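You operate a simulated robot arm through the tools that you are given. There is no shell and no other tool.

The job below is to be done with a simulated robot arm. You get a single attempt, and the scene is never put back.

TASK
Check the run-out of the rotor in the test rig and rack it: green within the limit, else red.
Fine: zero the display once and set the gauge on the shaft before the knob goes to END; gauge aside again.

It is judged by the outcome, as a careful person would: the job done as asked, and still so three seconds after it is handed in. It fails if anything else is knocked over, pushed out of place, dropped, spilled or broken.

THE ROBOT
A 7-joint arm with a two-finger parallel gripper, fixed in place. Base frame: the origin is at the foot of the arm, x ahead of it, y to its left, z up; the work surface is at about z = 0.81. Lengths are in m, angles in degrees, forces in N, time in s.
With the tool pointing down near the work surface it reaches from about 0.3 to 0.7 m from the base axis. Its first joint turns from -66.0 to 66.0 degrees. Payload 1.57 kg.
The tool frame sits at the grasp point between the pads (the TCP): z along the fingers, y along the line on which they close. The tips reach 0.03 m beyond it. The gripper opens to 0.11 m. The fingers are 0.024 m wide and 0.012 m thick; the gripper's body (0.048 by 0.112 m) begins 0.078 m behind the TCP.
Orientation is that of the tool frame in the base frame, as [roll, pitch, yaw] about the fixed x, y, z axes, in that order (R = Rz(yaw) Ry(pitch) Rx(roll)). With the fingers straight down and closing along the base's y, the tool's x points along the base's -x, its y along +y and its z along -z.

THE INTERFACE
- The arm moves only by the tool send_rows. Its argument "rows" is a list of rows, each a list of 3 entries, a list of its own where there are three numbers: the shift along the tool's x, y, z in units of 200 mm (1.0 is 200 mm), then the turn, a rotation vector about the tool's x, y, z in units of 90 degrees (1.0 is 90 degrees), then the finger opening in m, from 0 to 0.11. In form: [[[tx, ty, tz], [wx, wy, wz], fingers], ...]. A call has 1 to 20 rows; each row is the pose to reach, as a shift and turn from the pose commanded when the call began, along the tool's axes at that moment. A call with a number of a shift or a turn outside -1 to 1 is refused whole. A row lasts 0.2 s, in which the tool goes at most 0.05 m and 8.6 degrees; a call with a longer step from one row to the next is refused whole, and so is a gripper value outside its range. Where a pose cannot be reached the arm comes as near as it can. A force on the tool above 40 N (or 10 N above the force at the start of the call, whichever is more), or a blocked arm, ends the call early, and 0.2 s more pass. The fingers move at their own pace (about 0.108 m/s each) and stop on an object; they squeeze with about 36 N. The grip force told is the motor's: it shows also when the fingers shut on nothing. Time passes only in rows, and 0.2 s behind the last, so rows that repeat a pose let the fingers close. The reply holds the time, the measured pose of the TCP, the force on the tool along the base axes, the opening and the grip force, in the units named above and with some noise, with the torque about the TCP (base axes, N m) and any sound that the robot's microphone picked up.
- Cameras (640 x 400 px; columns grow to the right, rows downward): "scene" is fixed at [0.1671, -0.3736, 1.43]; the picture's right is [0.89, -0.46, 0.00], its down [-0.19, -0.37, -0.91] and it looks along [0.42, 0.81, -0.41] (base axes); focal length 328 px, centre (320, 200). "wrist" rides on the gripper at [0.07, 0.016, -0.141] in the tool frame; the picture's right is [-0.23, 0.97, 0.00], its down [-0.85, -0.20, -0.48] and it looks along [-0.47, -0.11, 0.88] (tool axes); focal length 222 px, centre (320, 200). There is no depth. A picture from a camera that has moved, and an enlarged one, comes with that camera's place and axes in the base frame and with its lens. The place of the scene camera against the robot may be out by one fixed shift of up to 0.025 m in any direction.
- capture(camera): a new picture of that camera. It takes no simulated time.
- enlarge(camera, box): a new picture of the part [left, top, right, bottom] of that camera's present view, enlarged. It takes no simulated time.
- finish_job(): hands the job in; it is judged then, once.

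Places have to be worked out from the pictures, the camera data and where the tool is seen. Open the gripper and draw the arm clear of the work before you hand the job in, unless the task says otherwise.

The tools are called after "Call:" as a command line: name --argument value ..., lists and objects as JSON in quotes. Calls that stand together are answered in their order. send_rows: Moves the arm, as the interface text tells. Its arguments: {"type":"object","properties":{"rows":{"type":"array"}},"required":["rows"]} The other tools are called the same way: capture (camera) takes a picture; enlarge (camera, box) takes an enlarged picture of a part of a camera's view; finish_job () hands the job in.

At the start:

```text
t: 0.0
tool_pos: [0.2894, 0.2031, 1.2844]
ee_rot: [180.0, 0.0, 180.0]
force: [0.1, 1.1, 1.0]
torque: [0.02, -0.03, 0.0]
gripper_width: 0.11
finger_force: 0.0
```

scene: 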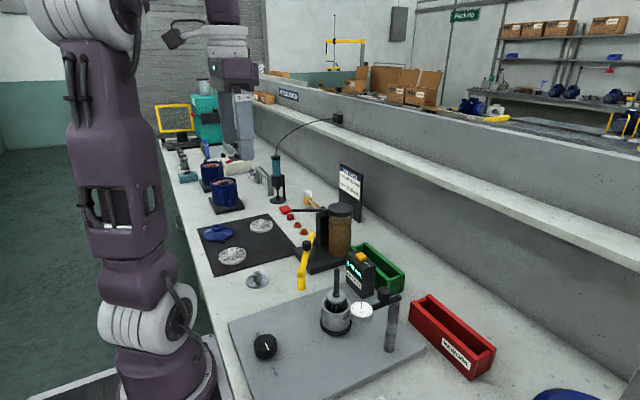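
wrist: 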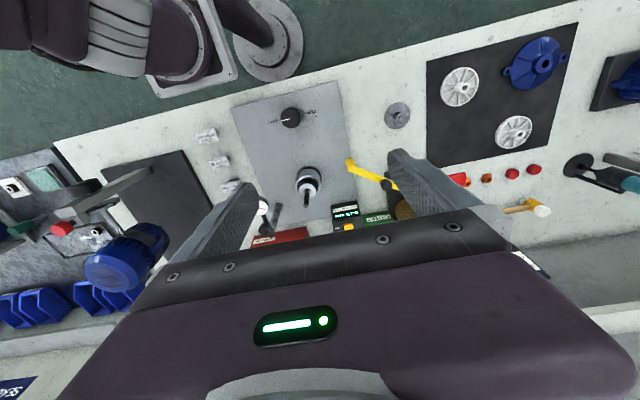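

I'll look closely at the rig, the display and the notice board before moving.

Call:
enlarge --camera "scene" --box '[220, 230, 420, 370]'

Call:
enlarge --camera "scene" --box '[320, 150, 380, 220]'

Call:
enlarge --camera "scene" --box '[330, 240, 410, 300]'

Call:
enlarge --camera "wrist" --box '[180, 80, 420, 250]'

Call:
enlarge --camera "scene" --box '[310, 270, 410, 360]'

```text
2.86 times, centred on (320, 300) of scene
camera zoom: at [0.1671, -0.3736, 1.43], right [0.89, -0.46, 0.0], down [-0.19, -0.37, -0.91], along [0.42, 0.81, -0.41], focal length 936 px, centre (320, -86)
```

zoom: 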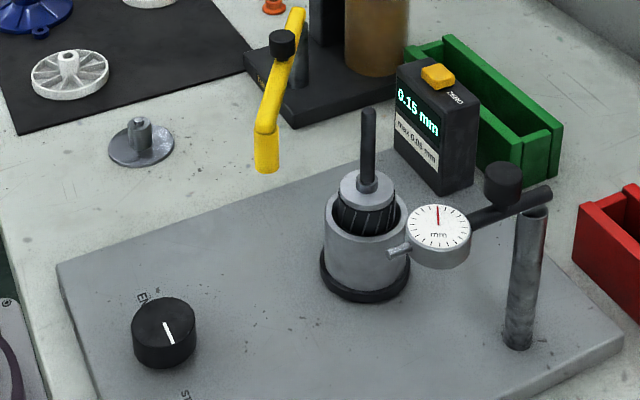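

```text
5.71 times, centred on (350, 185) of scene
camera zoom: at [0.1671, -0.3736, 1.43], right [0.89, -0.46, 0.0], down [-0.19, -0.37, -0.91], along [0.42, 0.81, -0.41], focal length 1872 px, centre (149, 286)
```

zoom: 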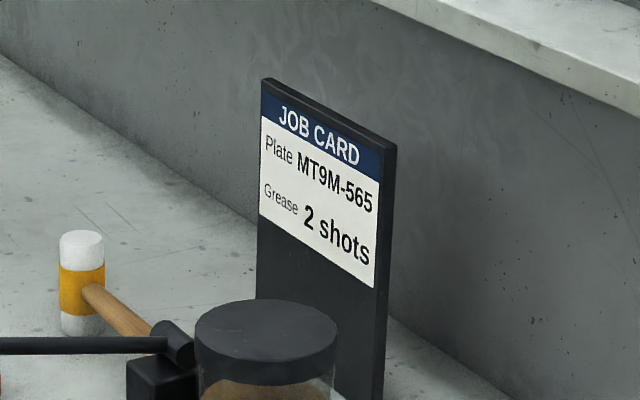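

```text
6.67 times, centred on (370, 270) of scene
camera zoom: at [0.1671, -0.3736, 1.43], right [0.89, -0.46, 0.0], down [-0.19, -0.37, -0.91], along [0.42, 0.81, -0.41], focal length 2184 px, centre (-13, -267)
```

zoom: 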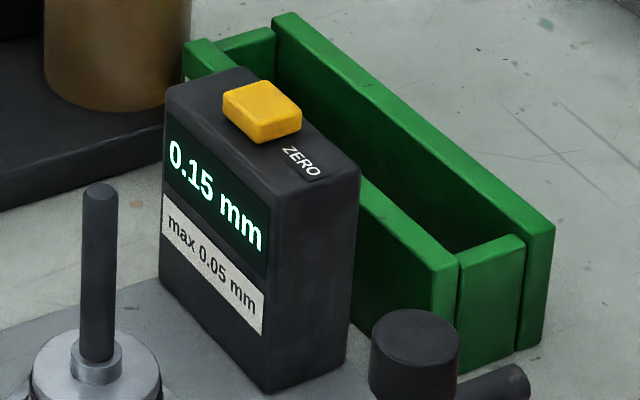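

```text
2.35 times, centred on (300, 165) of wrist
camera zoom: at [0.2169, 0.2195, 1.4258], right [0.23, 0.97, 0.0], down [0.85, -0.2, 0.48], along [0.47, -0.11, -0.88], focal length 523 px, centre (367, 282)
```

zoom: 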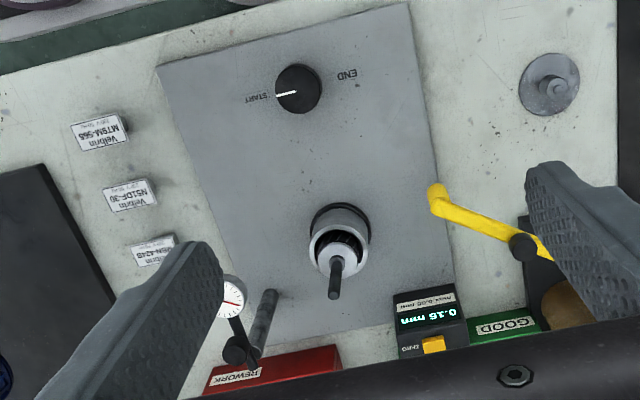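

```text
4.44 times, centred on (360, 315) of scene
camera zoom: at [0.1671, -0.3736, 1.43], right [0.89, -0.46, 0.0], down [-0.19, -0.37, -0.91], along [0.42, 0.81, -0.41], focal length 1456 px, centre (142, -311)
```

zoom: 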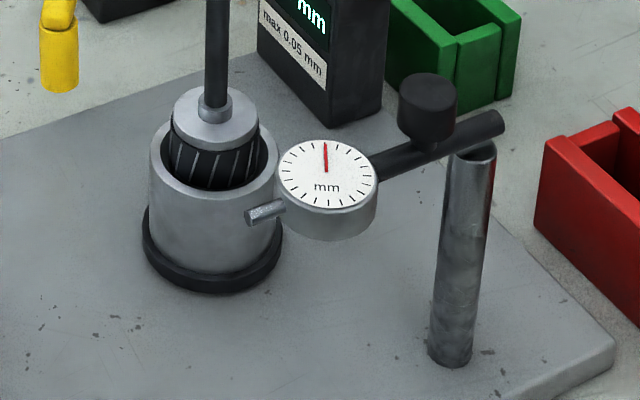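

The display reads 0.15 mm (limit 0.05), the knob is at START and the gauge is swung aside. I'll move the arm over the rig, high up, to get a better view from the wrist camera.

Call:
send_rows --rows '[[[-0.15, -0.1, 0], [0, 0, 0], 0.11], [[-0.3, -0.2, 0], [0, 0, 0], 0.11], [[-0.45, -0.3, 0], [0, 0, 0], 0.11], [[-0.6, -0.4, 0], [0, 0, 0], 0.11], [[-0.75, -0.5, 0], [0, 0, 0], 0.11], [[-0.75, -0.5, 0], [0, 0, 0], 0.11]]'

Call:
capture --camera "wrist"

Call:
capture --camera "scene"

```text
t: 1.4
tool_pos: [0.4371, 0.1048, 1.2842]
ee_rot: [-179.9, 0.0, -179.9]
force: [0.2, 0.7, 0.8]
torque: [0.01, 0.04, -0.02]
gripper_width: 0.11
finger_force: 0.0
```

```text
taken
camera wrist: at [0.3666, 0.1212, 1.4263], right [0.23, 0.97, 0.0], down [0.86, -0.2, 0.48], along [0.47, -0.11, -0.88], focal length 222 px, centre (320, 200)
```

wrist: 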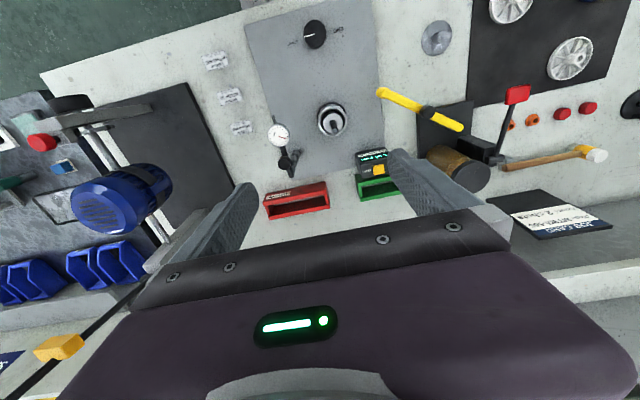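

```text
taken
```

scene: 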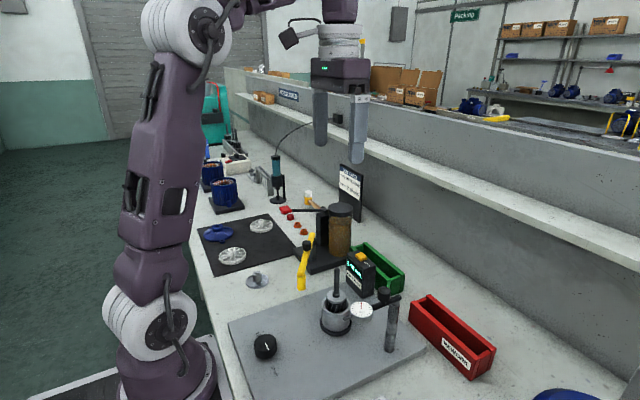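

Call:
enlarge --camera "wrist" --box '[230, 0, 430, 125]'

Call:
enlarge --camera "wrist" --box '[240, 95, 420, 215]'

```text
3.20 times, centred on (330, 62) of wrist
camera zoom: at [0.3666, 0.1212, 1.4263], right [0.23, 0.97, 0.0], down [0.86, -0.2, 0.48], along [0.47, -0.11, -0.88], focal length 711 px, centre (288, 640)
```

zoom: 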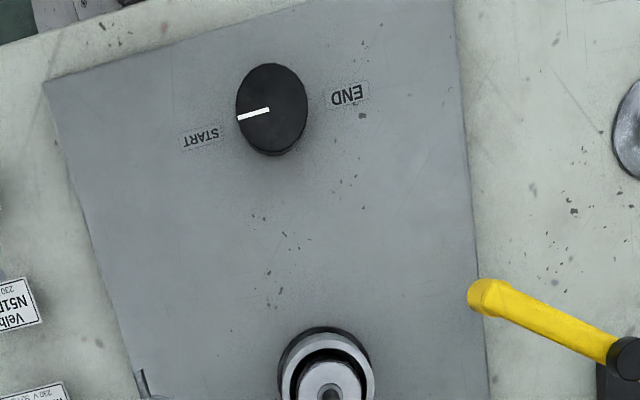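

```text
3.33 times, centred on (330, 155) of wrist
camera zoom: at [0.3666, 0.1212, 1.4263], right [0.23, 0.97, 0.0], down [0.86, -0.2, 0.48], along [0.47, -0.11, -0.88], focal length 740 px, centre (287, 350)
```

zoom: 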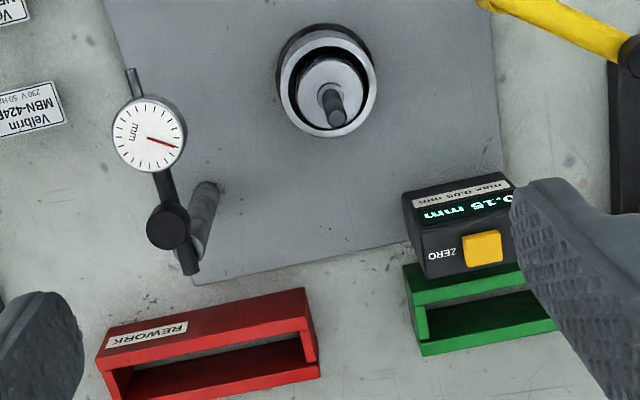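

From the two wrist views I triangulate: knob ≈ (0.285, 0.130, 0.848), shaft tip ≈ (0.460, 0.129, 0.985), gauge cap ≈ (0.498, 0.015, 0.99), post ≈ (0.525, 0.014), ZERO button ≈ (0.588, 0.213, 0.922). I'll go lower for a closer look.

Call:
send_rows --rows '[[[0, -0.05, 0.2], [0, 0, 0], 0.11], [[0, -0.1, 0.4], [0, 0, 0], 0.11], [[0, -0.15, 0.6], [0, 0, 0], 0.11], [[0, -0.2, 0.7], [0, 0, 0], 0.11], [[0, -0.2, 0.7], [0, 0, 0], 0.11]]'

Call:
capture --camera "wrist"

Call:
enlarge --camera "wrist" --box '[200, 60, 440, 210]'

```text
t: 2.6
tool_pos: [0.4385, 0.0635, 1.1425]
ee_rot: [179.9, 0.1, 179.9]
force: [0.1, -0.5, 0.9]
torque: [-0.02, 0.02, 0.0]
gripper_width: 0.1102
finger_force: 0.0
```

```text
taken
camera wrist: at [0.3669, 0.0799, 1.2857], right [0.23, 0.97, 0.0], down [0.85, -0.2, 0.48], along [0.47, -0.11, -0.88], focal length 222 px, centre (320, 200)
```

wrist: 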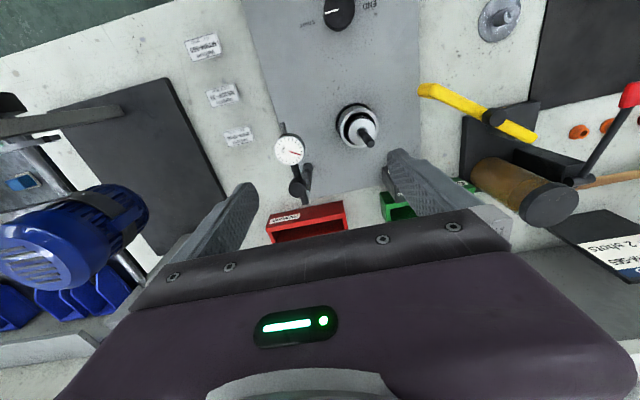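

```text
2.67 times, centred on (320, 135) of wrist
camera zoom: at [0.3669, 0.0799, 1.2857], right [0.23, 0.97, 0.0], down [0.85, -0.2, 0.48], along [0.47, -0.11, -0.88], focal length 592 px, centre (320, 373)
```

zoom: 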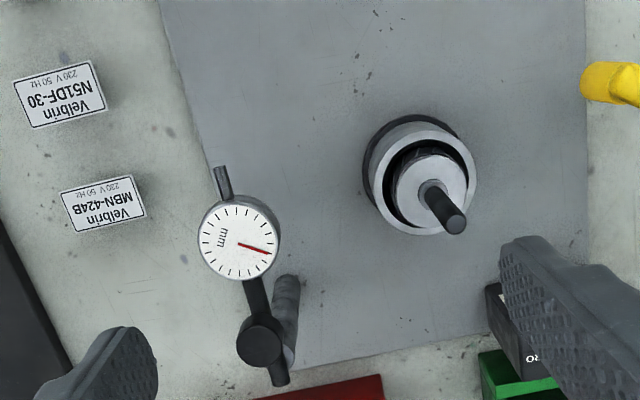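

The gauge arm pivots on the post (≈0.527, 0.014) with its cap ≈ 0.03 m from it; the shaft lies about 58–60° clockwise from the arm's present direction. I'll hover above the cap, between open fingers, and check alignment.

Call:
send_rows --rows '[[[-0.1, -0.08, 0.1], [0, 0, 0], 0.08], [[-0.2, -0.16, 0.25], [0, 0, 0], 0.08], [[-0.29, -0.24, 0.4], [0, 0, 0], 0.07], [[-0.29, -0.24, 0.4], [0, 0, 0], 0.07], [[-0.29, -0.24, 0.4], [0, 0, 0], 0.07]]'

Call:
capture --camera "wrist"

Call:
enlarge --camera "scene" --box '[300, 210, 450, 360]'

```text
t: 3.8
tool_pos: [0.4952, 0.0164, 1.0654]
ee_rot: [-180.0, 0.0, -179.9]
force: [-0.2, -1.1, -0.5]
torque: [-0.01, 0.02, 0.01]
gripper_width: 0.07
finger_force: 0.1
```

```text
taken
camera wrist: at [0.4245, 0.0324, 1.2073], right [0.23, 0.97, 0.0], down [0.85, -0.2, 0.48], along [0.47, -0.11, -0.88], focal length 222 px, centre (320, 200)
```

wrist: 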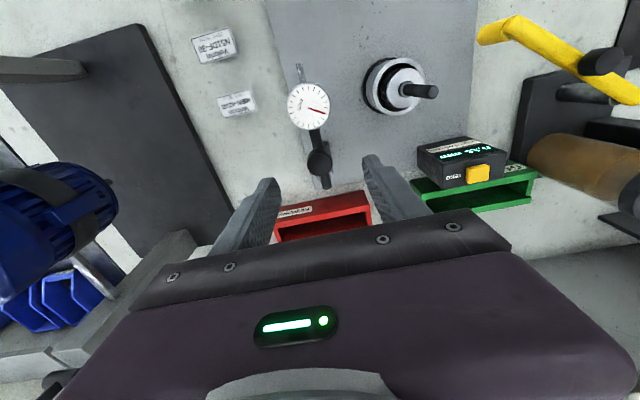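

```text
2.67 times, centred on (375, 285) of scene
camera zoom: at [0.1671, -0.3736, 1.43], right [0.89, -0.46, 0.0], down [-0.19, -0.37, -0.91], along [0.42, 0.81, -0.41], focal length 874 px, centre (173, -27)
```

zoom: 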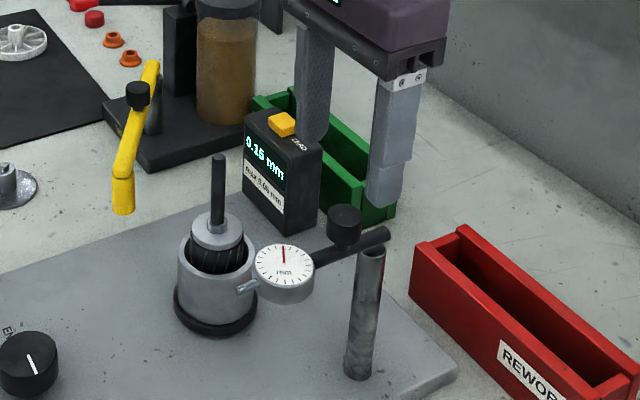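

The cap is centred between the fingers (cap ≈ 0.4965, 0.0135). I'll lower so the pads straddle the cap and close on it.

Call:
send_rows --rows '[[[-0.005, -0.012, 0.12], [0, 0, 0], 0.07], [[-0.005, -0.012, 0.24], [0, 0, 0], 0.07], [[-0.005, -0.012, 0.31], [0, 0, 0], 0.07], [[-0.005, -0.012, 0.31], [0, 0, 0], 0.05], [[-0.005, -0.012, 0.31], [0, 0, 0], 0.036]]'

Call:
capture --camera "wrist"

Call:
enlarge --camera "scene" --box '[300, 210, 450, 360]'

```text
t: 5.0
tool_pos: [0.4962, 0.0147, 1.0036]
ee_rot: [-180.0, 0.0, 179.9]
force: [-0.1, 0.5, 0.4]
torque: [0.01, 0.01, 0.0]
gripper_width: 0.0363
finger_force: 0.1
```

```text
taken
camera wrist: at [0.425, 0.0309, 1.1452], right [0.23, 0.97, 0.0], down [0.86, -0.2, 0.48], along [0.47, -0.11, -0.88], focal length 222 px, centre (320, 200)
```

wrist: 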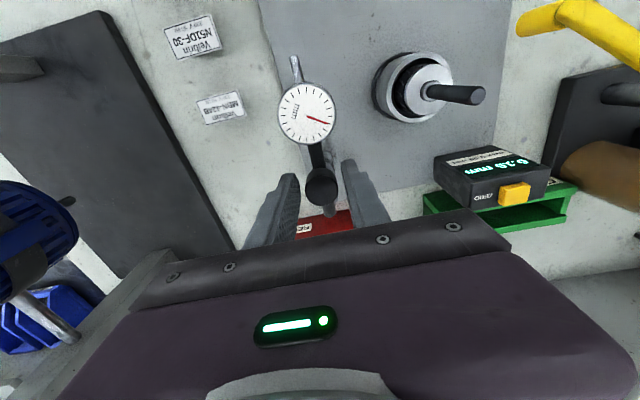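

```text
2.67 times, centred on (375, 285) of scene
camera zoom: at [0.1671, -0.3736, 1.43], right [0.89, -0.46, 0.0], down [-0.19, -0.37, -0.91], along [0.42, 0.81, -0.41], focal length 874 px, centre (173, -27)
```

zoom: 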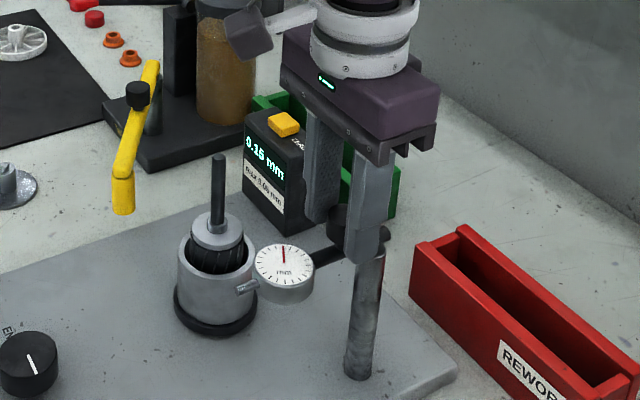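

Fingers straddle the cap without force. I'll close on it now.

Call:
send_rows --rows '[[[0, 0, 0], [0, 0, 0], 0.03], [[0, 0, 0], [0, 0, 0], 0.02], [[0, 0, 0], [0, 0, 0], 0.02]]'

```text
t: 5.8
tool_pos: [0.4949, 0.0149, 1.0031]
ee_rot: [180.0, -0.1, 180.0]
force: [-0.6, 3.5, -0.8]
torque: [0.07, -0.03, -0.01]
gripper_width: 0.0256
finger_force: 36.7
```

The cap is gripped (0.0256 m). Now I swing the arm in an arc about the post, 40° first, then check.

Call:
send_rows --rows '[[[-0.0004, 0.0117, 0], [0, 0, 0.0444], 0.02], [[-0.0016, 0.0233, 0], [0, 0, 0.0889], 0.02], [[-0.0037, 0.0348, 0], [0, 0, 0.1333], 0.02], [[-0.0065, 0.0462, 0], [0, 0, 0.1778], 0.02], [[-0.0145, 0.0681, 0], [0, 0, 0.2667], 0.02], [[-0.0255, 0.0888, 0], [0, 0, 0.3556], 0.02], [[-0.0392, 0.1077, 0], [0, 0, 0.4444], 0.02], [[-0.0392, 0.1077, 0], [0, 0, 0.4444], 0.02]]'

Call:
capture --camera "wrist"

Call:
enlarge --camera "scene" --box '[300, 210, 450, 360]'

```text
t: 7.6
tool_pos: [0.5041, 0.0346, 1.0023]
ee_rot: [179.9, -0.1, 139.9]
force: [-22.0, -0.8, 27.3]
torque: [0.0, 0.31, -0.4]
gripper_width: 0.025
finger_force: 36.6
```

```text
taken
camera wrist: at [0.4598, 0.0918, 1.1443], right [0.8, 0.6, 0.0], down [0.53, -0.7, 0.48], along [0.28, -0.38, -0.88], focal length 222 px, centre (320, 200)
```

wrist: 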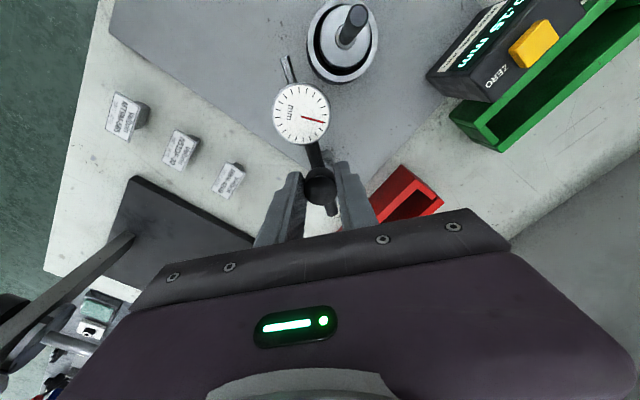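

```text
2.67 times, centred on (375, 285) of scene
camera zoom: at [0.166, -0.3737, 1.4301], right [0.89, -0.46, 0.0], down [-0.19, -0.37, -0.91], along [0.42, 0.81, -0.41], focal length 874 px, centre (173, -27)
```

zoom: 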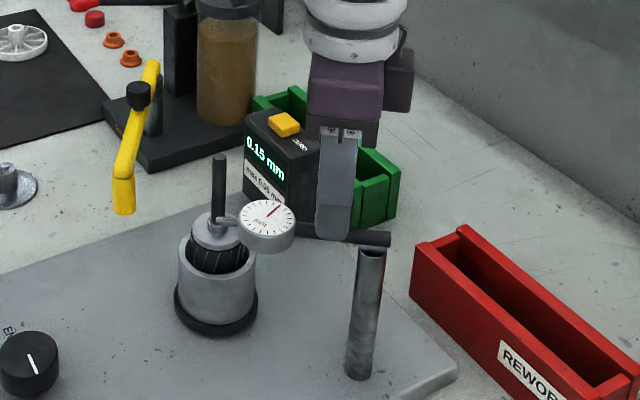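

The gauge has swung about 40° with the gripper, roughly 18–20° still to go, but there is some strain (≈22 N along −x, 27 N up). I'll hold for a moment and see whether it settles.

Call:
send_rows --rows '[[[0, 0, 0], [0, 0, 0], 0.02], [[0, 0, 0], [0, 0, 0], 0.02]]'

Call:
enlarge --camera "wrist" --box '[220, 0, 420, 220]'

Call:
enlarge --camera "scene" --box '[370, 250, 460, 310]'

```text
t: 8.2
tool_pos: [0.5037, 0.0341, 1.001]
ee_rot: [-179.9, -0.1, 140.0]
force: [-23.1, 0.8, 23.7]
torque: [-0.03, 0.28, -0.41]
gripper_width: 0.0249
finger_force: 36.5
```

```text
1.82 times, centred on (320, 110) of wrist
camera zoom: at [0.4598, 0.0917, 1.1443], right [0.8, 0.6, 0.0], down [0.53, -0.7, 0.48], along [0.29, -0.38, -0.88], focal length 404 px, centre (320, 364)
```

zoom: 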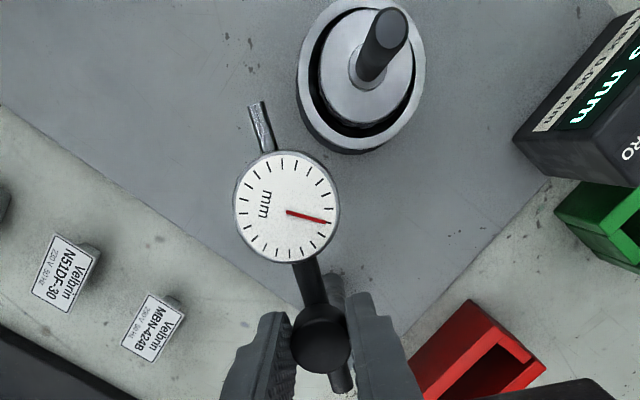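

```text
6.67 times, centred on (415, 280) of scene
camera zoom: at [0.166, -0.3736, 1.4301], right [0.89, -0.46, 0.0], down [-0.19, -0.37, -0.91], along [0.42, 0.81, -0.41], focal length 2184 px, centre (-313, -333)
```

zoom: 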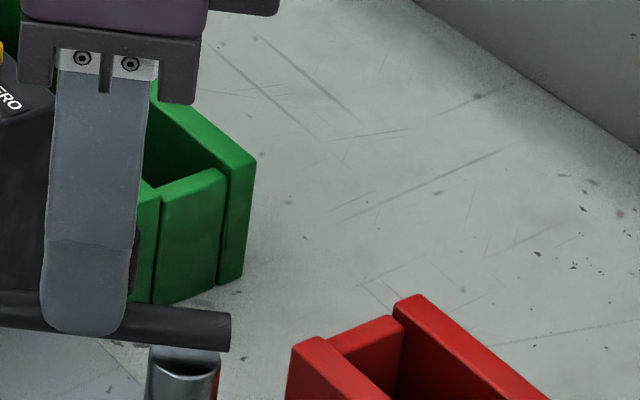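

The strain line passes through the post, so my assumed pivot is a couple of mm off in y. I'll open the fingers to relieve it and see where the cap settles.

Call:
send_rows --rows '[[[0, 0, 0], [0, 0, 0], 0.03], [[0, 0, 0], [0, 0, 0], 0.04], [[0, 0, 0], [0, 0, 0], 0.04]]'

Call:
enlarge --camera "wrist" --box '[220, 0, 420, 220]'

Call:
enlarge --camera "scene" --box '[320, 240, 420, 310]'

```text
t: 9.0
tool_pos: [0.5058, 0.0342, 1.0016]
ee_rot: [180.0, 0.0, 140.0]
force: [0.4, -0.2, -0.5]
torque: [0.01, 0.0, -0.01]
gripper_width: 0.0402
finger_force: 0.1
```

```text
1.82 times, centred on (320, 110) of wrist
camera zoom: at [0.461, 0.0916, 1.1439], right [0.8, 0.6, 0.0], down [0.53, -0.7, 0.48], along [0.29, -0.38, -0.88], focal length 404 px, centre (320, 364)
```

zoom: 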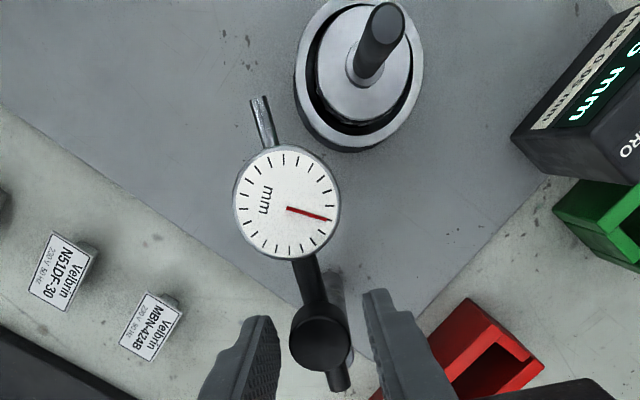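

```text
5.71 times, centred on (370, 275) of scene
camera zoom: at [0.1671, -0.3736, 1.43], right [0.89, -0.46, 0.0], down [-0.19, -0.37, -0.91], along [0.42, 0.81, -0.41], focal length 1872 px, centre (34, -229)
```

zoom: 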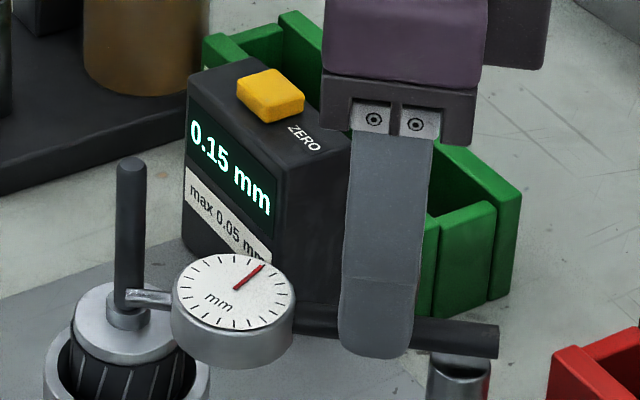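

The gauge stays put by friction. Refined pivot ≈ (0.528, 0.0137), cap radius 0.030, arm at ≈ 141°, shaft direction ≈ 121°. I'll re-grip and swing about 19° more.

Call:
send_rows --rows '[[[0, 0, 0], [0, 0, 0], 0.03], [[0, 0, 0], [0, 0, 0], 0.02], [[0, 0, 0], [0, 0, 0], 0.02], [[-0.0006, 0.0132, 0], [0, 0, 0.0556], 0.02], [[-0.0023, 0.0262, 0], [0, 0, 0.1111], 0.02], [[-0.0051, 0.0391, 0], [0, 0, 0.1667], 0.02], [[-0.0082, 0.0492, 0], [0, 0, 0.2111], 0.02], [[-0.0082, 0.0492, 0], [0, 0, 0.2111], 0.02]]'

Call:
enlarge --camera "wrist" --box '[220, 0, 420, 220]'

Call:
enlarge --camera "scene" --box '[320, 240, 420, 310]'

```text
t: 10.8
tool_pos: [0.5131, 0.0415, 1.0021]
ee_rot: [179.9, 0.1, 121.0]
force: [5.1, 2.4, 10.2]
torque: [0.26, 0.01, 0.05]
gripper_width: 0.0252
finger_force: 36.5
```

```text
1.82 times, centred on (320, 110) of wrist
camera zoom: at [0.489, 0.1092, 1.1439], right [0.95, 0.31, 0.0], down [0.27, -0.84, 0.48], along [0.15, -0.46, -0.88], focal length 404 px, centre (320, 364)
```

zoom: 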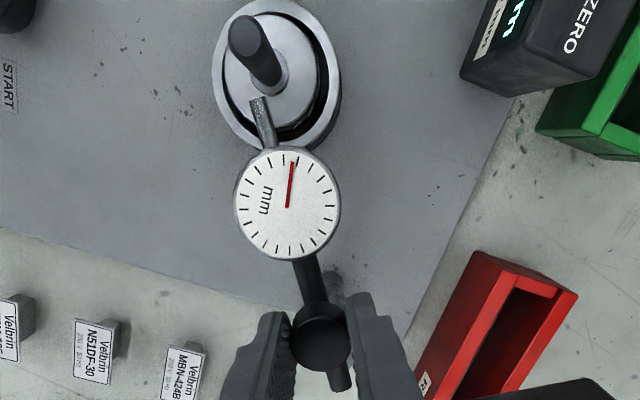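

```text
5.71 times, centred on (370, 275) of scene
camera zoom: at [0.167, -0.3736, 1.43], right [0.89, -0.46, 0.0], down [-0.19, -0.37, -0.91], along [0.42, 0.81, -0.41], focal length 1872 px, centre (34, -229)
```

zoom: 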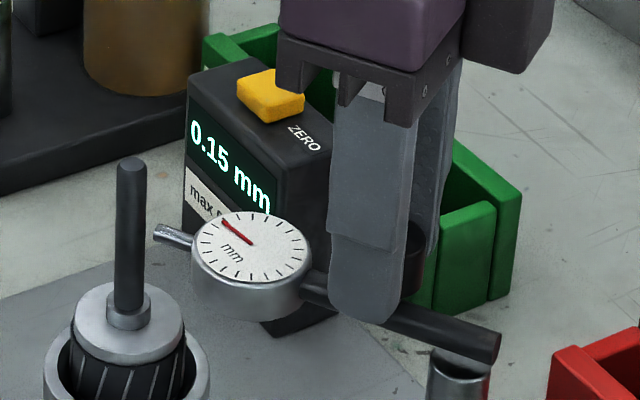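

The dial needle has moved, so the gauge now seems to sense the shaft, and the plunger points straight at it. I'll release, lift clear and check the plunger's position on the shaft.

Call:
send_rows --rows '[[[0, 0, 0], [0, 0, 0], 0.03], [[0, 0, 0], [0, 0, 0], 0.045], [[0, 0, 0], [0, 0, 0], 0.05], [[0, 0, -0.15], [0, 0, 0], 0.05], [[0, 0, -0.35], [0, 0, 0], 0.05], [[0, 0, -0.55], [0, 0, 0], 0.05], [[0, 0, -0.55], [0, 0, 0], 0.05]]'

Call:
enlarge --camera "wrist" --box '[220, 0, 420, 220]'

Call:
enlarge --camera "scene" --box '[320, 250, 420, 320]'

```text
t: 12.4
tool_pos: [0.514, 0.0424, 1.1113]
ee_rot: [179.9, 0.1, 121.0]
force: [-0.4, 0.9, 0.0]
torque: [0.01, -0.02, -0.01]
gripper_width: 0.0501
finger_force: 0.1
```

```text
1.82 times, centred on (320, 110) of wrist
camera zoom: at [0.4911, 0.1101, 1.2541], right [0.95, 0.31, 0.0], down [0.27, -0.84, 0.48], along [0.15, -0.46, -0.88], focal length 404 px, centre (320, 364)
```

zoom: 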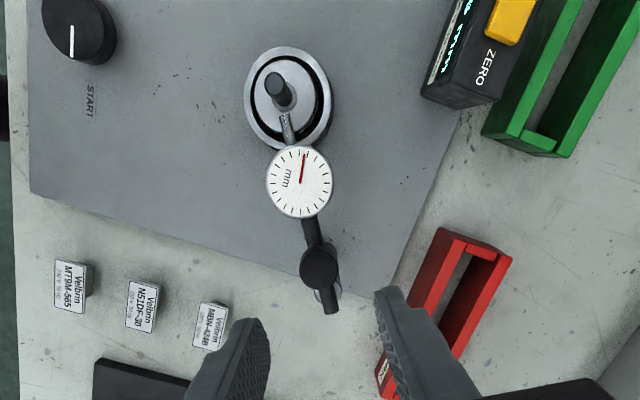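

```text
5.71 times, centred on (370, 285) of scene
camera zoom: at [0.1671, -0.3736, 1.43], right [0.89, -0.46, 0.0], down [-0.19, -0.37, -0.91], along [0.42, 0.81, -0.41], focal length 1872 px, centre (34, -286)
```

zoom: 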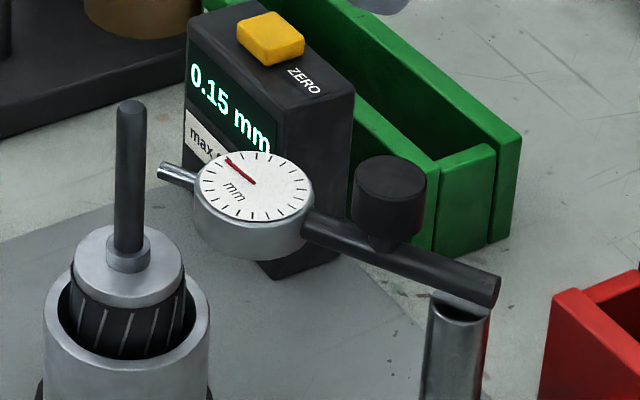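

The plunger direction (≈121°) lines up with the shaft centre and the needle stays deflected after release. Next I go, fingers closed, to hover over the ZERO button with the tool turned back.

Call:
send_rows --rows '[[[0.0675, 0.0945, 0], [0, 0, -0.082], 0.04], [[0.135, 0.189, 0], [0, 0, -0.164], 0.02], [[0.2025, 0.2835, 0], [0, 0, -0.246], 0.0], [[0.27, 0.378, 0], [0, 0, -0.328], 0.0], [[0.3375, 0.4725, 0], [0, 0, -0.41], 0.0], [[0.405, 0.567, 0.05], [0, 0, -0.492], 0.0], [[0.4725, 0.6615, 0.15], [0, 0, -0.574], 0.0], [[0.54, 0.756, 0.3], [0, 0, -0.6556], 0.0], [[0.54, 0.756, 0.3], [0, 0, -0.6556], 0.0]]'

Call:
capture --camera "wrist"

Call:
enlarge --camera "scene" --box '[300, 200, 440, 300]'

```text
t: 14.4
tool_pos: [0.5876, 0.2111, 1.0509]
ee_rot: [179.9, -0.1, -179.9]
force: [0.4, -0.5, 0.7]
torque: [0.04, 0.02, 0.0]
gripper_width: 0.0
finger_force: 21.2
```

```text
taken
camera wrist: at [0.5154, 0.2276, 1.1932], right [0.23, 0.97, 0.0], down [0.86, -0.2, 0.48], along [0.47, -0.11, -0.88], focal length 222 px, centre (320, 200)
```

wrist: 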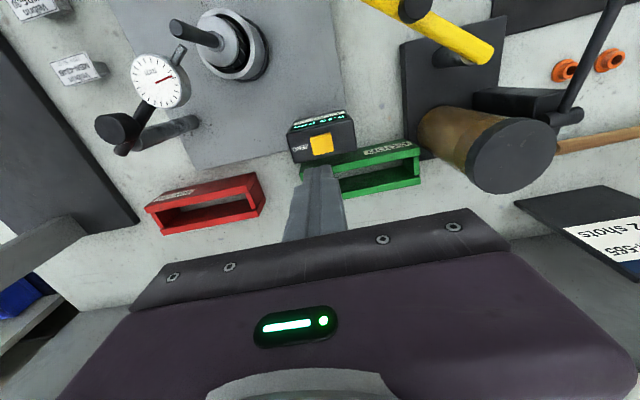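

```text
4.00 times, centred on (370, 250) of scene
camera zoom: at [0.1671, -0.3736, 1.43], right [0.89, -0.46, 0.0], down [-0.19, -0.37, -0.91], along [0.42, 0.81, -0.41], focal length 1310 px, centre (120, 0)
```

zoom: 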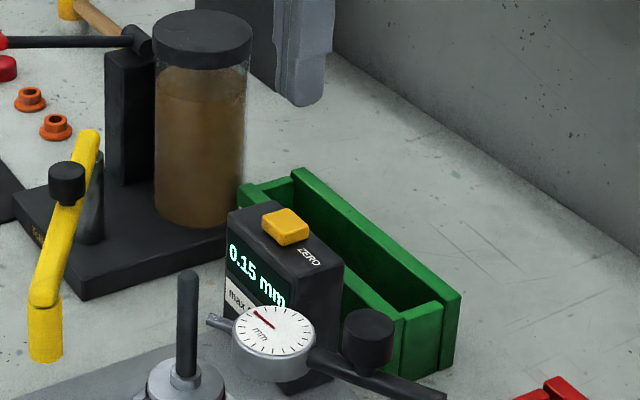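

The button is at ≈ (0.586, 0.2125), top ≈ 0.922, right below the closed fingertips. I'll come down to just above it.

Call:
send_rows --rows '[[[0.006, 0.006, 0.15], [0, 0, 0], 0.0], [[0.006, 0.006, 0.3], [0, 0, 0], 0.0], [[0.006, 0.006, 0.42], [0, 0, 0], 0.0], [[0.006, 0.006, 0.42], [0, 0, 0], 0.0]]'

Call:
capture --camera "wrist"

Call:
enlarge --camera "scene" --box '[320, 220, 420, 290]'

```text
t: 15.4
tool_pos: [0.584, 0.2133, 0.9673]
ee_rot: [180.0, 0.0, -180.0]
force: [0.6, 0.1, 0.1]
torque: [0.04, 0.02, -0.02]
gripper_width: 0.0
finger_force: 21.1
```

```text
taken
camera wrist: at [0.5129, 0.2297, 1.1099], right [0.23, 0.97, 0.0], down [0.85, -0.2, 0.48], along [0.47, -0.11, -0.88], focal length 222 px, centre (320, 200)
```

wrist: 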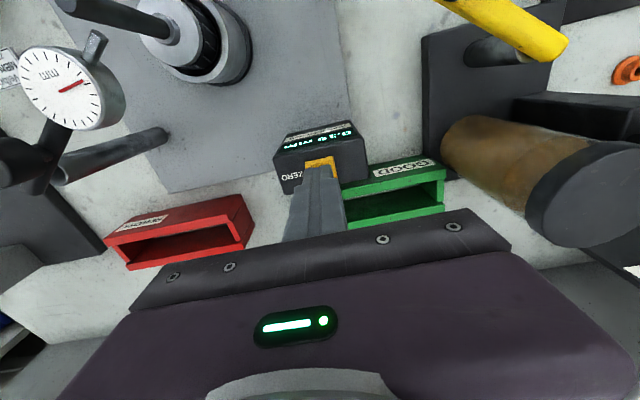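

```text
5.71 times, centred on (370, 255) of scene
camera zoom: at [0.1671, -0.3736, 1.43], right [0.89, -0.46, 0.0], down [-0.19, -0.37, -0.91], along [0.42, 0.81, -0.41], focal length 1872 px, centre (34, -114)
```

zoom: 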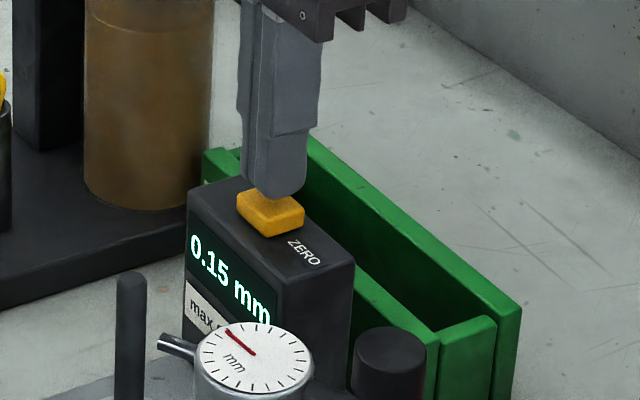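

Tip is just above the button. I'll press down slowly in small steps.

Call:
send_rows --rows '[[[0.015, 0, 0.02], [0, 0, 0], 0.0], [[0.015, 0, 0.04], [0, 0, 0], 0.0], [[0.015, 0, 0.05], [0, 0, 0], 0.0], [[0.015, 0, 0.06], [0, 0, 0], 0.0], [[0.015, 0, 0.07], [0, 0, 0], 0.0], [[0.015, 0, 0.08], [0, 0, 0], 0.0]]'

Call:
enlarge --camera "scene" --box '[320, 220, 420, 290]'

```text
t: 16.8
tool_pos: [0.5814, 0.213, 0.9526]
ee_rot: [180.0, 0.1, -179.9]
force: [-8.2, -0.6, 26.9]
torque: [-0.03, 0.25, -0.05]
gripper_width: 0.0
finger_force: 21.2
heard: click
```

```text
5.71 times, centred on (370, 255) of scene
camera zoom: at [0.1663, -0.3738, 1.43], right [0.89, -0.46, 0.0], down [-0.19, -0.37, -0.91], along [0.42, 0.81, -0.41], focal length 1872 px, centre (34, -114)
```

zoom: 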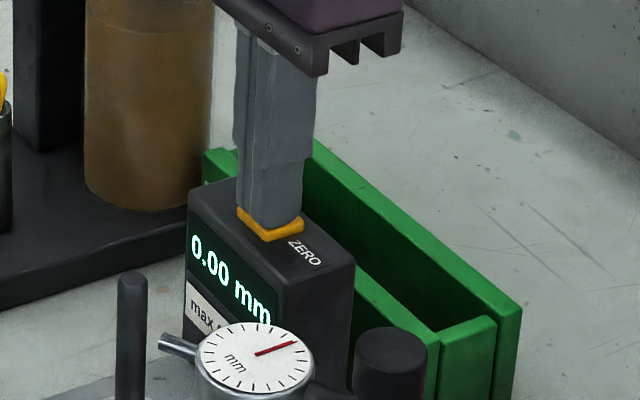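

The button clicked and the display shows 0.00 mm. I'll lift straight up and head toward the knob.

Call:
send_rows --rows '[[[0, 0, -0.2], [0, 0, 0], 0.0], [[0, 0, -0.45], [0, 0, 0], 0.0], [[0, 0, -0.7], [0, 0, 0], 0.0], [[0.2, -0.05, -0.75], [0, 0, 0], 0.03], [[0.4, -0.1, -0.75], [0, 0, 0], 0.06], [[0.6, -0.15, -0.75], [0, 0, 0], 0.07], [[0.8, -0.2, -0.75], [0, 0, 0], 0.07], [[0.8, -0.2, -0.75], [0, 0, 0], 0.07]]'

Call:
enlarge --camera "scene" --box '[320, 220, 420, 290]'

```text
t: 18.6
tool_pos: [0.4216, 0.1722, 1.0999]
ee_rot: [180.0, 0.0, -180.0]
force: [-0.1, -0.1, -0.7]
torque: [0.03, 0.0, 0.01]
gripper_width: 0.0699
finger_force: 0.1
```

```text
5.71 times, centred on (370, 255) of scene
camera zoom: at [0.167, -0.3736, 1.43], right [0.89, -0.46, 0.0], down [-0.19, -0.37, -0.91], along [0.42, 0.81, -0.41], focal length 1872 px, centre (34, -114)
```

zoom: 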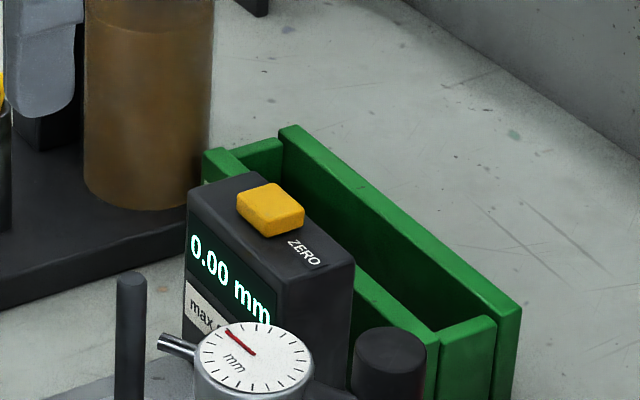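

The display holds 0.00 mm. I'll move over the knob and look at it closely before gripping.

Call:
send_rows --rows '[[[0.2, -0.06, 0], [0, 0, 0], 0.07], [[0.4, -0.12, 0.05], [0, 0, 0], 0.07], [[0.6, -0.19, 0.15], [0, 0, 0], 0.07], [[0.68, -0.2135, 0.35], [0, 0, 0], 0.07], [[0.68, -0.2135, 0.55], [0, 0, 0], 0.07], [[0.68, -0.2135, 0.65], [0, 0, 0], 0.07], [[0.68, -0.2135, 0.65], [0, 0, 0], 0.07]]'

Call:
capture --camera "wrist"

Call:
enlarge --camera "scene" --box '[210, 280, 320, 370]'

```text
t: 20.2
tool_pos: [0.2864, 0.1283, 0.9711]
ee_rot: [179.9, 0.0, 179.9]
force: [0.4, -0.3, 0.5]
torque: [0.0, -0.05, -0.02]
gripper_width: 0.07
finger_force: 0.0
```

```text
taken
camera wrist: at [0.2156, 0.1448, 1.1126], right [0.23, 0.97, 0.0], down [0.85, -0.2, 0.48], along [0.47, -0.11, -0.88], focal length 222 px, centre (320, 200)
```

wrist: 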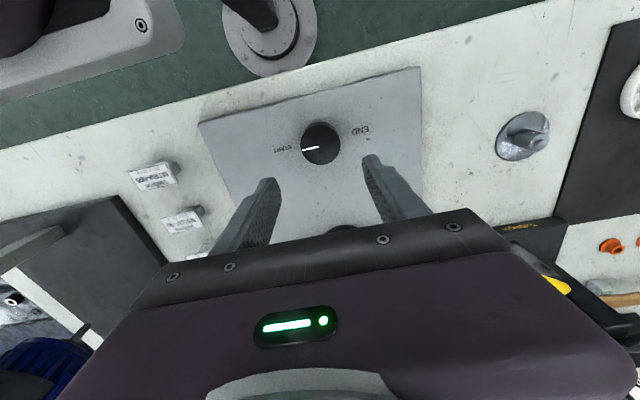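

```text
4.44 times, centred on (265, 325) of scene
camera zoom: at [0.1671, -0.3736, 1.43], right [0.89, -0.46, 0.0], down [-0.19, -0.37, -0.91], along [0.42, 0.81, -0.41], focal length 1456 px, centre (564, -356)
```

zoom: 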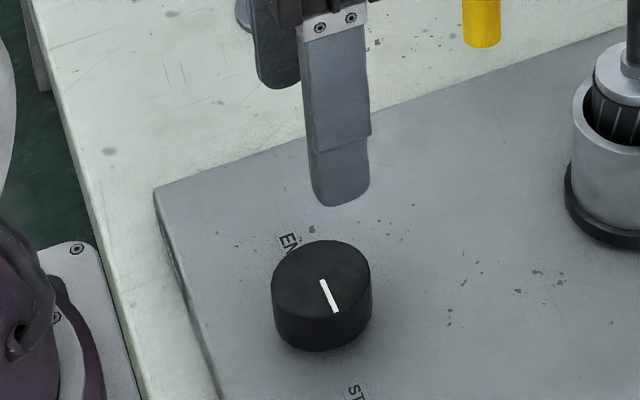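

Call:
enlarge --camera "wrist" --box '[260, 100, 390, 180]'

```text
4.92 times, centred on (325, 140) of wrist
camera zoom: at [0.2156, 0.1448, 1.1126], right [0.23, 0.97, 0.0], down [0.85, -0.2, 0.48], along [0.47, -0.11, -0.88], focal length 1094 px, centre (295, 495)
```

zoom: 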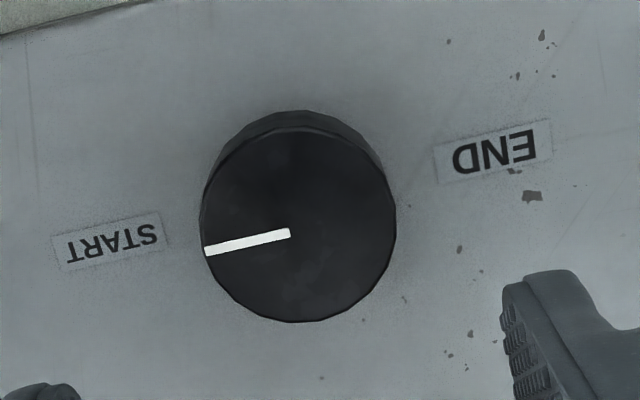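

Knob centre (0.2855, 0.1292), pointer exactly toward START (−y); END is 180° opposite. I'll pre-rotate the tool a quarter turn in the air so that half a turn is available in one grip, and check that this pose is reachable.

Call:
send_rows --rows '[[[0, 0, 0], [0, 0, 0.0833], 0.07], [[0, 0, 0], [0, 0, 0.1667], 0.07], [[0, 0, 0], [0, 0, 0.25], 0.07], [[0, 0, 0], [0, 0, 0.3333], 0.07], [[0, 0, 0], [0, 0, 0.4167], 0.07], [[0, 0, 0], [0, 0, 0.5], 0.07], [[0, 0, 0], [0, 0, 0.5833], 0.07], [[0, 0, 0], [0, 0, 0.6667], 0.07], [[0, 0, 0], [0, 0, 0.75], 0.07], [[0, 0, 0], [0, 0, 0.8333], 0.07], [[0, 0, 0], [0, 0, 0.9167], 0.07], [[0, 0, 0], [0, 0, 1.0], 0.07], [[0, 0, 0], [0, 0, 1.0], 0.07]]'

Call:
capture --camera "wrist"

```text
t: 23.0
tool_pos: [0.2867, 0.13, 0.9717]
ee_rot: [180.0, 0.0, 89.9]
force: [-0.2, 0.2, 0.0]
torque: [0.01, -0.02, -0.04]
gripper_width: 0.0702
finger_force: 0.1
```

```text
taken
camera wrist: at [0.3009, 0.1994, 1.1138], right [0.97, -0.23, 0.0], down [-0.2, -0.85, 0.48], along [-0.11, -0.47, -0.88], focal length 222 px, centre (320, 200)
```

wrist: 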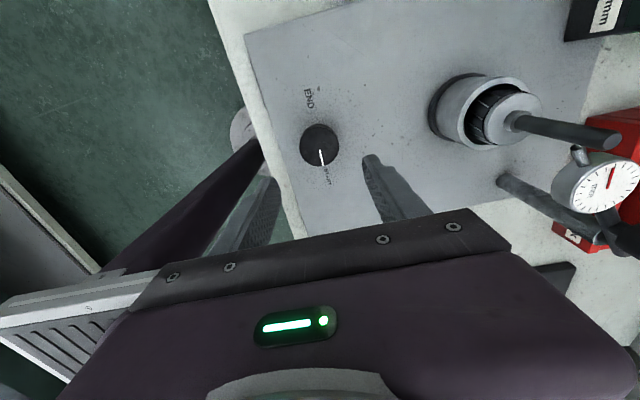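

Yaw 90° is reachable and the knob is centred between the fingers. I'll lower around the knob and close on it.

Call:
send_rows --rows '[[[-0.004, -0.006, 0.2], [0, 0, 0], 0.07], [[-0.004, -0.006, 0.4], [0, 0, 0], 0.07], [[-0.004, -0.006, 0.5], [0, 0, 0], 0.07], [[-0.004, -0.006, 0.54], [0, 0, 0], 0.06], [[-0.004, -0.006, 0.54], [0, 0, 0], 0.05], [[-0.004, -0.006, 0.54], [0, 0, 0], 0.04], [[-0.004, -0.006, 0.54], [0, 0, 0], 0.03], [[-0.004, -0.006, 0.54], [0, 0, 0], 0.03]]'

Call:
capture --camera "wrist"

```text
t: 24.8
tool_pos: [0.2847, 0.1292, 0.8627]
ee_rot: [-179.9, 0.0, 90.0]
force: [-7.5, 0.4, -24.3]
torque: [0.8, -0.21, 0.01]
gripper_width: 0.0463
finger_force: 45.6
```

```text
taken
camera wrist: at [0.2999, 0.199, 1.0054], right [0.97, -0.23, 0.0], down [-0.2, -0.85, 0.48], along [-0.11, -0.47, -0.88], focal length 222 px, centre (320, 200)
```

wrist: 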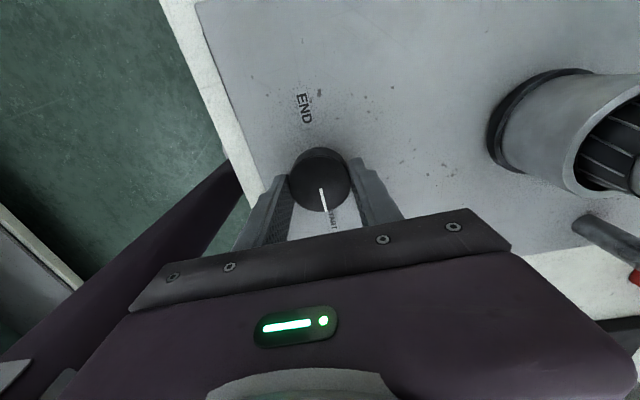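

The knob is gripped (0.046 m), but there is an odd vertical load of 24 N; I'll open and re-close to relieve it.

Call:
send_rows --rows '[[[0, 0, 0], [0, 0, 0], 0.06], [[0, 0, 0], [0, 0, 0], 0.06], [[0, 0, 0], [0, 0, 0], 0.06]]'

Call:
send_rows --rows '[[[0, 0, 0], [0, 0, 0], 0.05], [[0, 0, 0], [0, 0, 0], 0.042], [[0, 0, 0], [0, 0, 0], 0.042]]'

```text
t: 25.6
tool_pos: [0.2852, 0.13, 0.8638]
ee_rot: [179.9, 0.0, 90.1]
force: [0.3, 0.2, 0.1]
torque: [-0.01, 0.01, 0.0]
gripper_width: 0.0603
finger_force: 0.1
```

```text
t: 26.4
tool_pos: [0.2856, 0.129, 0.8635]
ee_rot: [-179.9, 0.0, 89.9]
force: [-4.8, 0.3, -4.3]
torque: [0.15, 0.18, -0.03]
gripper_width: 0.0466
finger_force: 45.4
```

Load is small now. Test turn: 12° counter-clockwise (via +x side), and look at the pointer.

Call:
send_rows --rows '[[[0, 0, 0], [0, 0, -0.0444], 0.042], [[0, 0, 0], [0, 0, -0.0889], 0.042], [[0, 0, 0], [0, 0, -0.1333], 0.042], [[0, 0, 0], [0, 0, -0.1333], 0.042]]'

Call:
enlarge --camera "wrist" --box '[250, 80, 400, 240]'

Call:
enlarge --camera "scene" --box '[320, 220, 420, 290]'

```text
t: 27.4
tool_pos: [0.2856, 0.1297, 0.8641]
ee_rot: [-180.0, 0.0, 102.0]
force: [-4.4, -0.6, -17.1]
torque: [-0.1, -0.45, -0.81]
gripper_width: 0.0478
finger_force: 45.2
```

```text
2.50 times, centred on (325, 160) of wrist
camera zoom: at [0.2849, 0.2006, 1.0059], right [1.0, -0.02, 0.0], down [-0.02, -0.88, 0.48], along [-0.01, -0.48, -0.88], focal length 555 px, centre (308, 300)
```

zoom: 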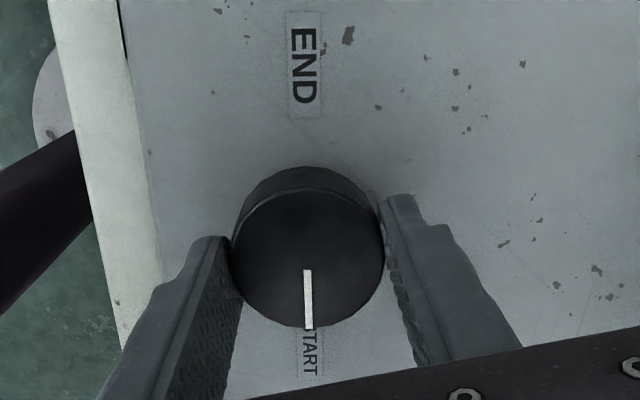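

```text
5.71 times, centred on (370, 255) of scene
camera zoom: at [0.1671, -0.3736, 1.43], right [0.89, -0.46, 0.0], down [-0.19, -0.37, -0.91], along [0.42, 0.81, -0.41], focal length 1872 px, centre (34, -114)
```

zoom: 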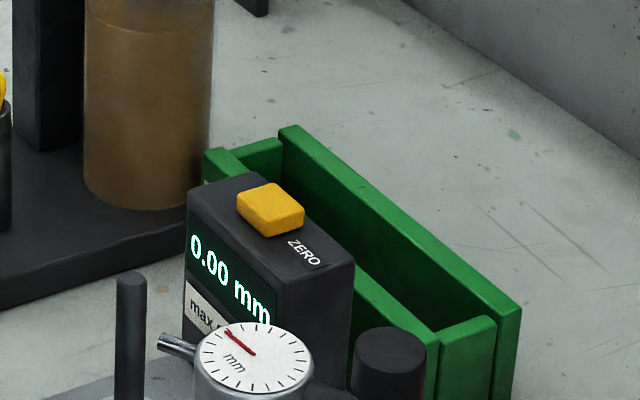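

The pointer stayed at START and the torque hit a stop, so the knob turns the other way (clockwise). I'll open the fingers and rotate the open gripper the other way round for a fresh grip.

Call:
send_rows --rows '[[[0, 0, 0], [0, 0, 0], 0.06], [[0, 0, 0], [0, 0, 0], 0.07], [[0, 0, -0.1], [0, 0, -0.0], 0.07], [[0, 0, -0.1], [0, 0, -0.09], 0.07], [[0, 0, -0.1], [0, 0, -0.18], 0.07], [[0, 0, -0.1], [0, 0, -0.27], 0.07], [[0, 0, -0.1], [0, 0, -0.36], 0.07], [[0, 0, -0.1], [0, 0, -0.45], 0.07], [[0, 0, -0.1], [0, 0, -0.54], 0.07], [[0, 0, -0.1], [0, 0, -0.63], 0.07], [[0, 0, -0.1], [0, 0, -0.72], 0.07], [[0, 0, -0.1], [0, 0, -0.8], 0.07], [[0, 0, -0.1], [0, 0, -0.8667], 0.07], [[0, 0, -0.1], [0, 0, -0.8667], 0.07]]'

Call:
send_rows --rows '[[[0, 0, 0], [0, 0, -0.09], 0.07], [[0, 0, 0], [0, 0, -0.18], 0.07], [[0, 0, 0], [0, 0, -0.27], 0.07], [[0, 0, 0], [0, 0, -0.36], 0.07], [[0, 0, 0], [0, 0, -0.45], 0.07], [[0, 0, 0], [0, 0, -0.54], 0.07], [[0, 0, 0], [0, 0, -0.63], 0.07], [[0, 0, 0], [0, 0, -0.72], 0.07], [[0, 0, 0], [0, 0, -0.81], 0.07], [[0, 0, 0], [0, 0, -0.9], 0.07], [[0, 0, 0], [0, 0, -0.99], 0.07], [[0, 0, 0], [0, 0, -0.99], 0.07]]'

Call:
capture --camera "wrist"

Call:
capture --camera "scene"

```text
t: 30.4
tool_pos: [0.2852, 0.1293, 0.8846]
ee_rot: [-179.9, 0.0, -180.0]
force: [-0.2, -0.1, -0.6]
torque: [-0.05, -0.01, -0.01]
gripper_width: 0.0701
finger_force: 0.1
```

```text
t: 33.0
tool_pos: [0.2853, 0.1299, 0.884]
ee_rot: [179.9, 0.0, -90.7]
force: [0.1, 0.3, -0.3]
torque: [-0.03, -0.03, 0.01]
gripper_width: 0.0699
finger_force: 0.1
```

```text
taken
camera wrist: at [0.2663, 0.0597, 1.0264], right [-0.97, 0.24, 0.0], down [0.21, 0.85, 0.48], along [0.12, 0.46, -0.88], focal length 222 px, centre (320, 200)
```

wrist: 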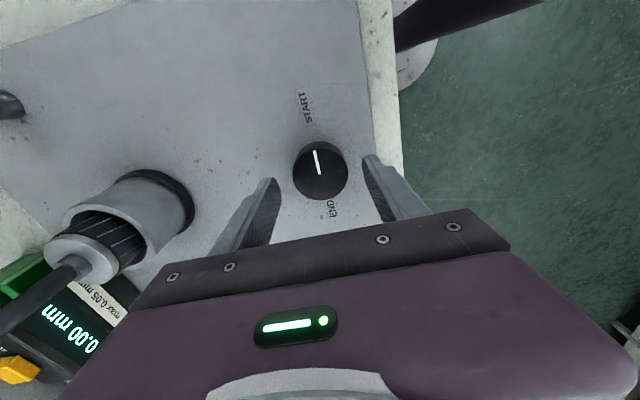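

```text
taken
```

scene: 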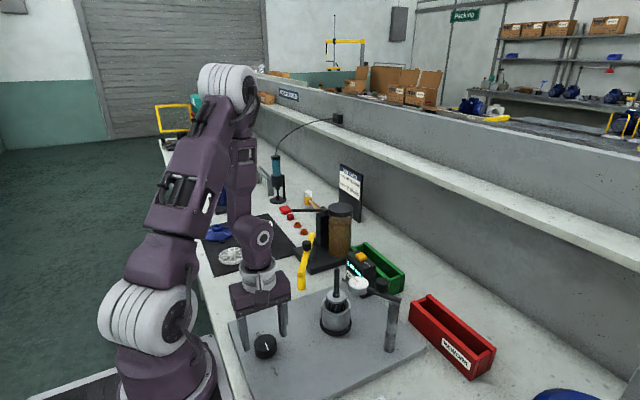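

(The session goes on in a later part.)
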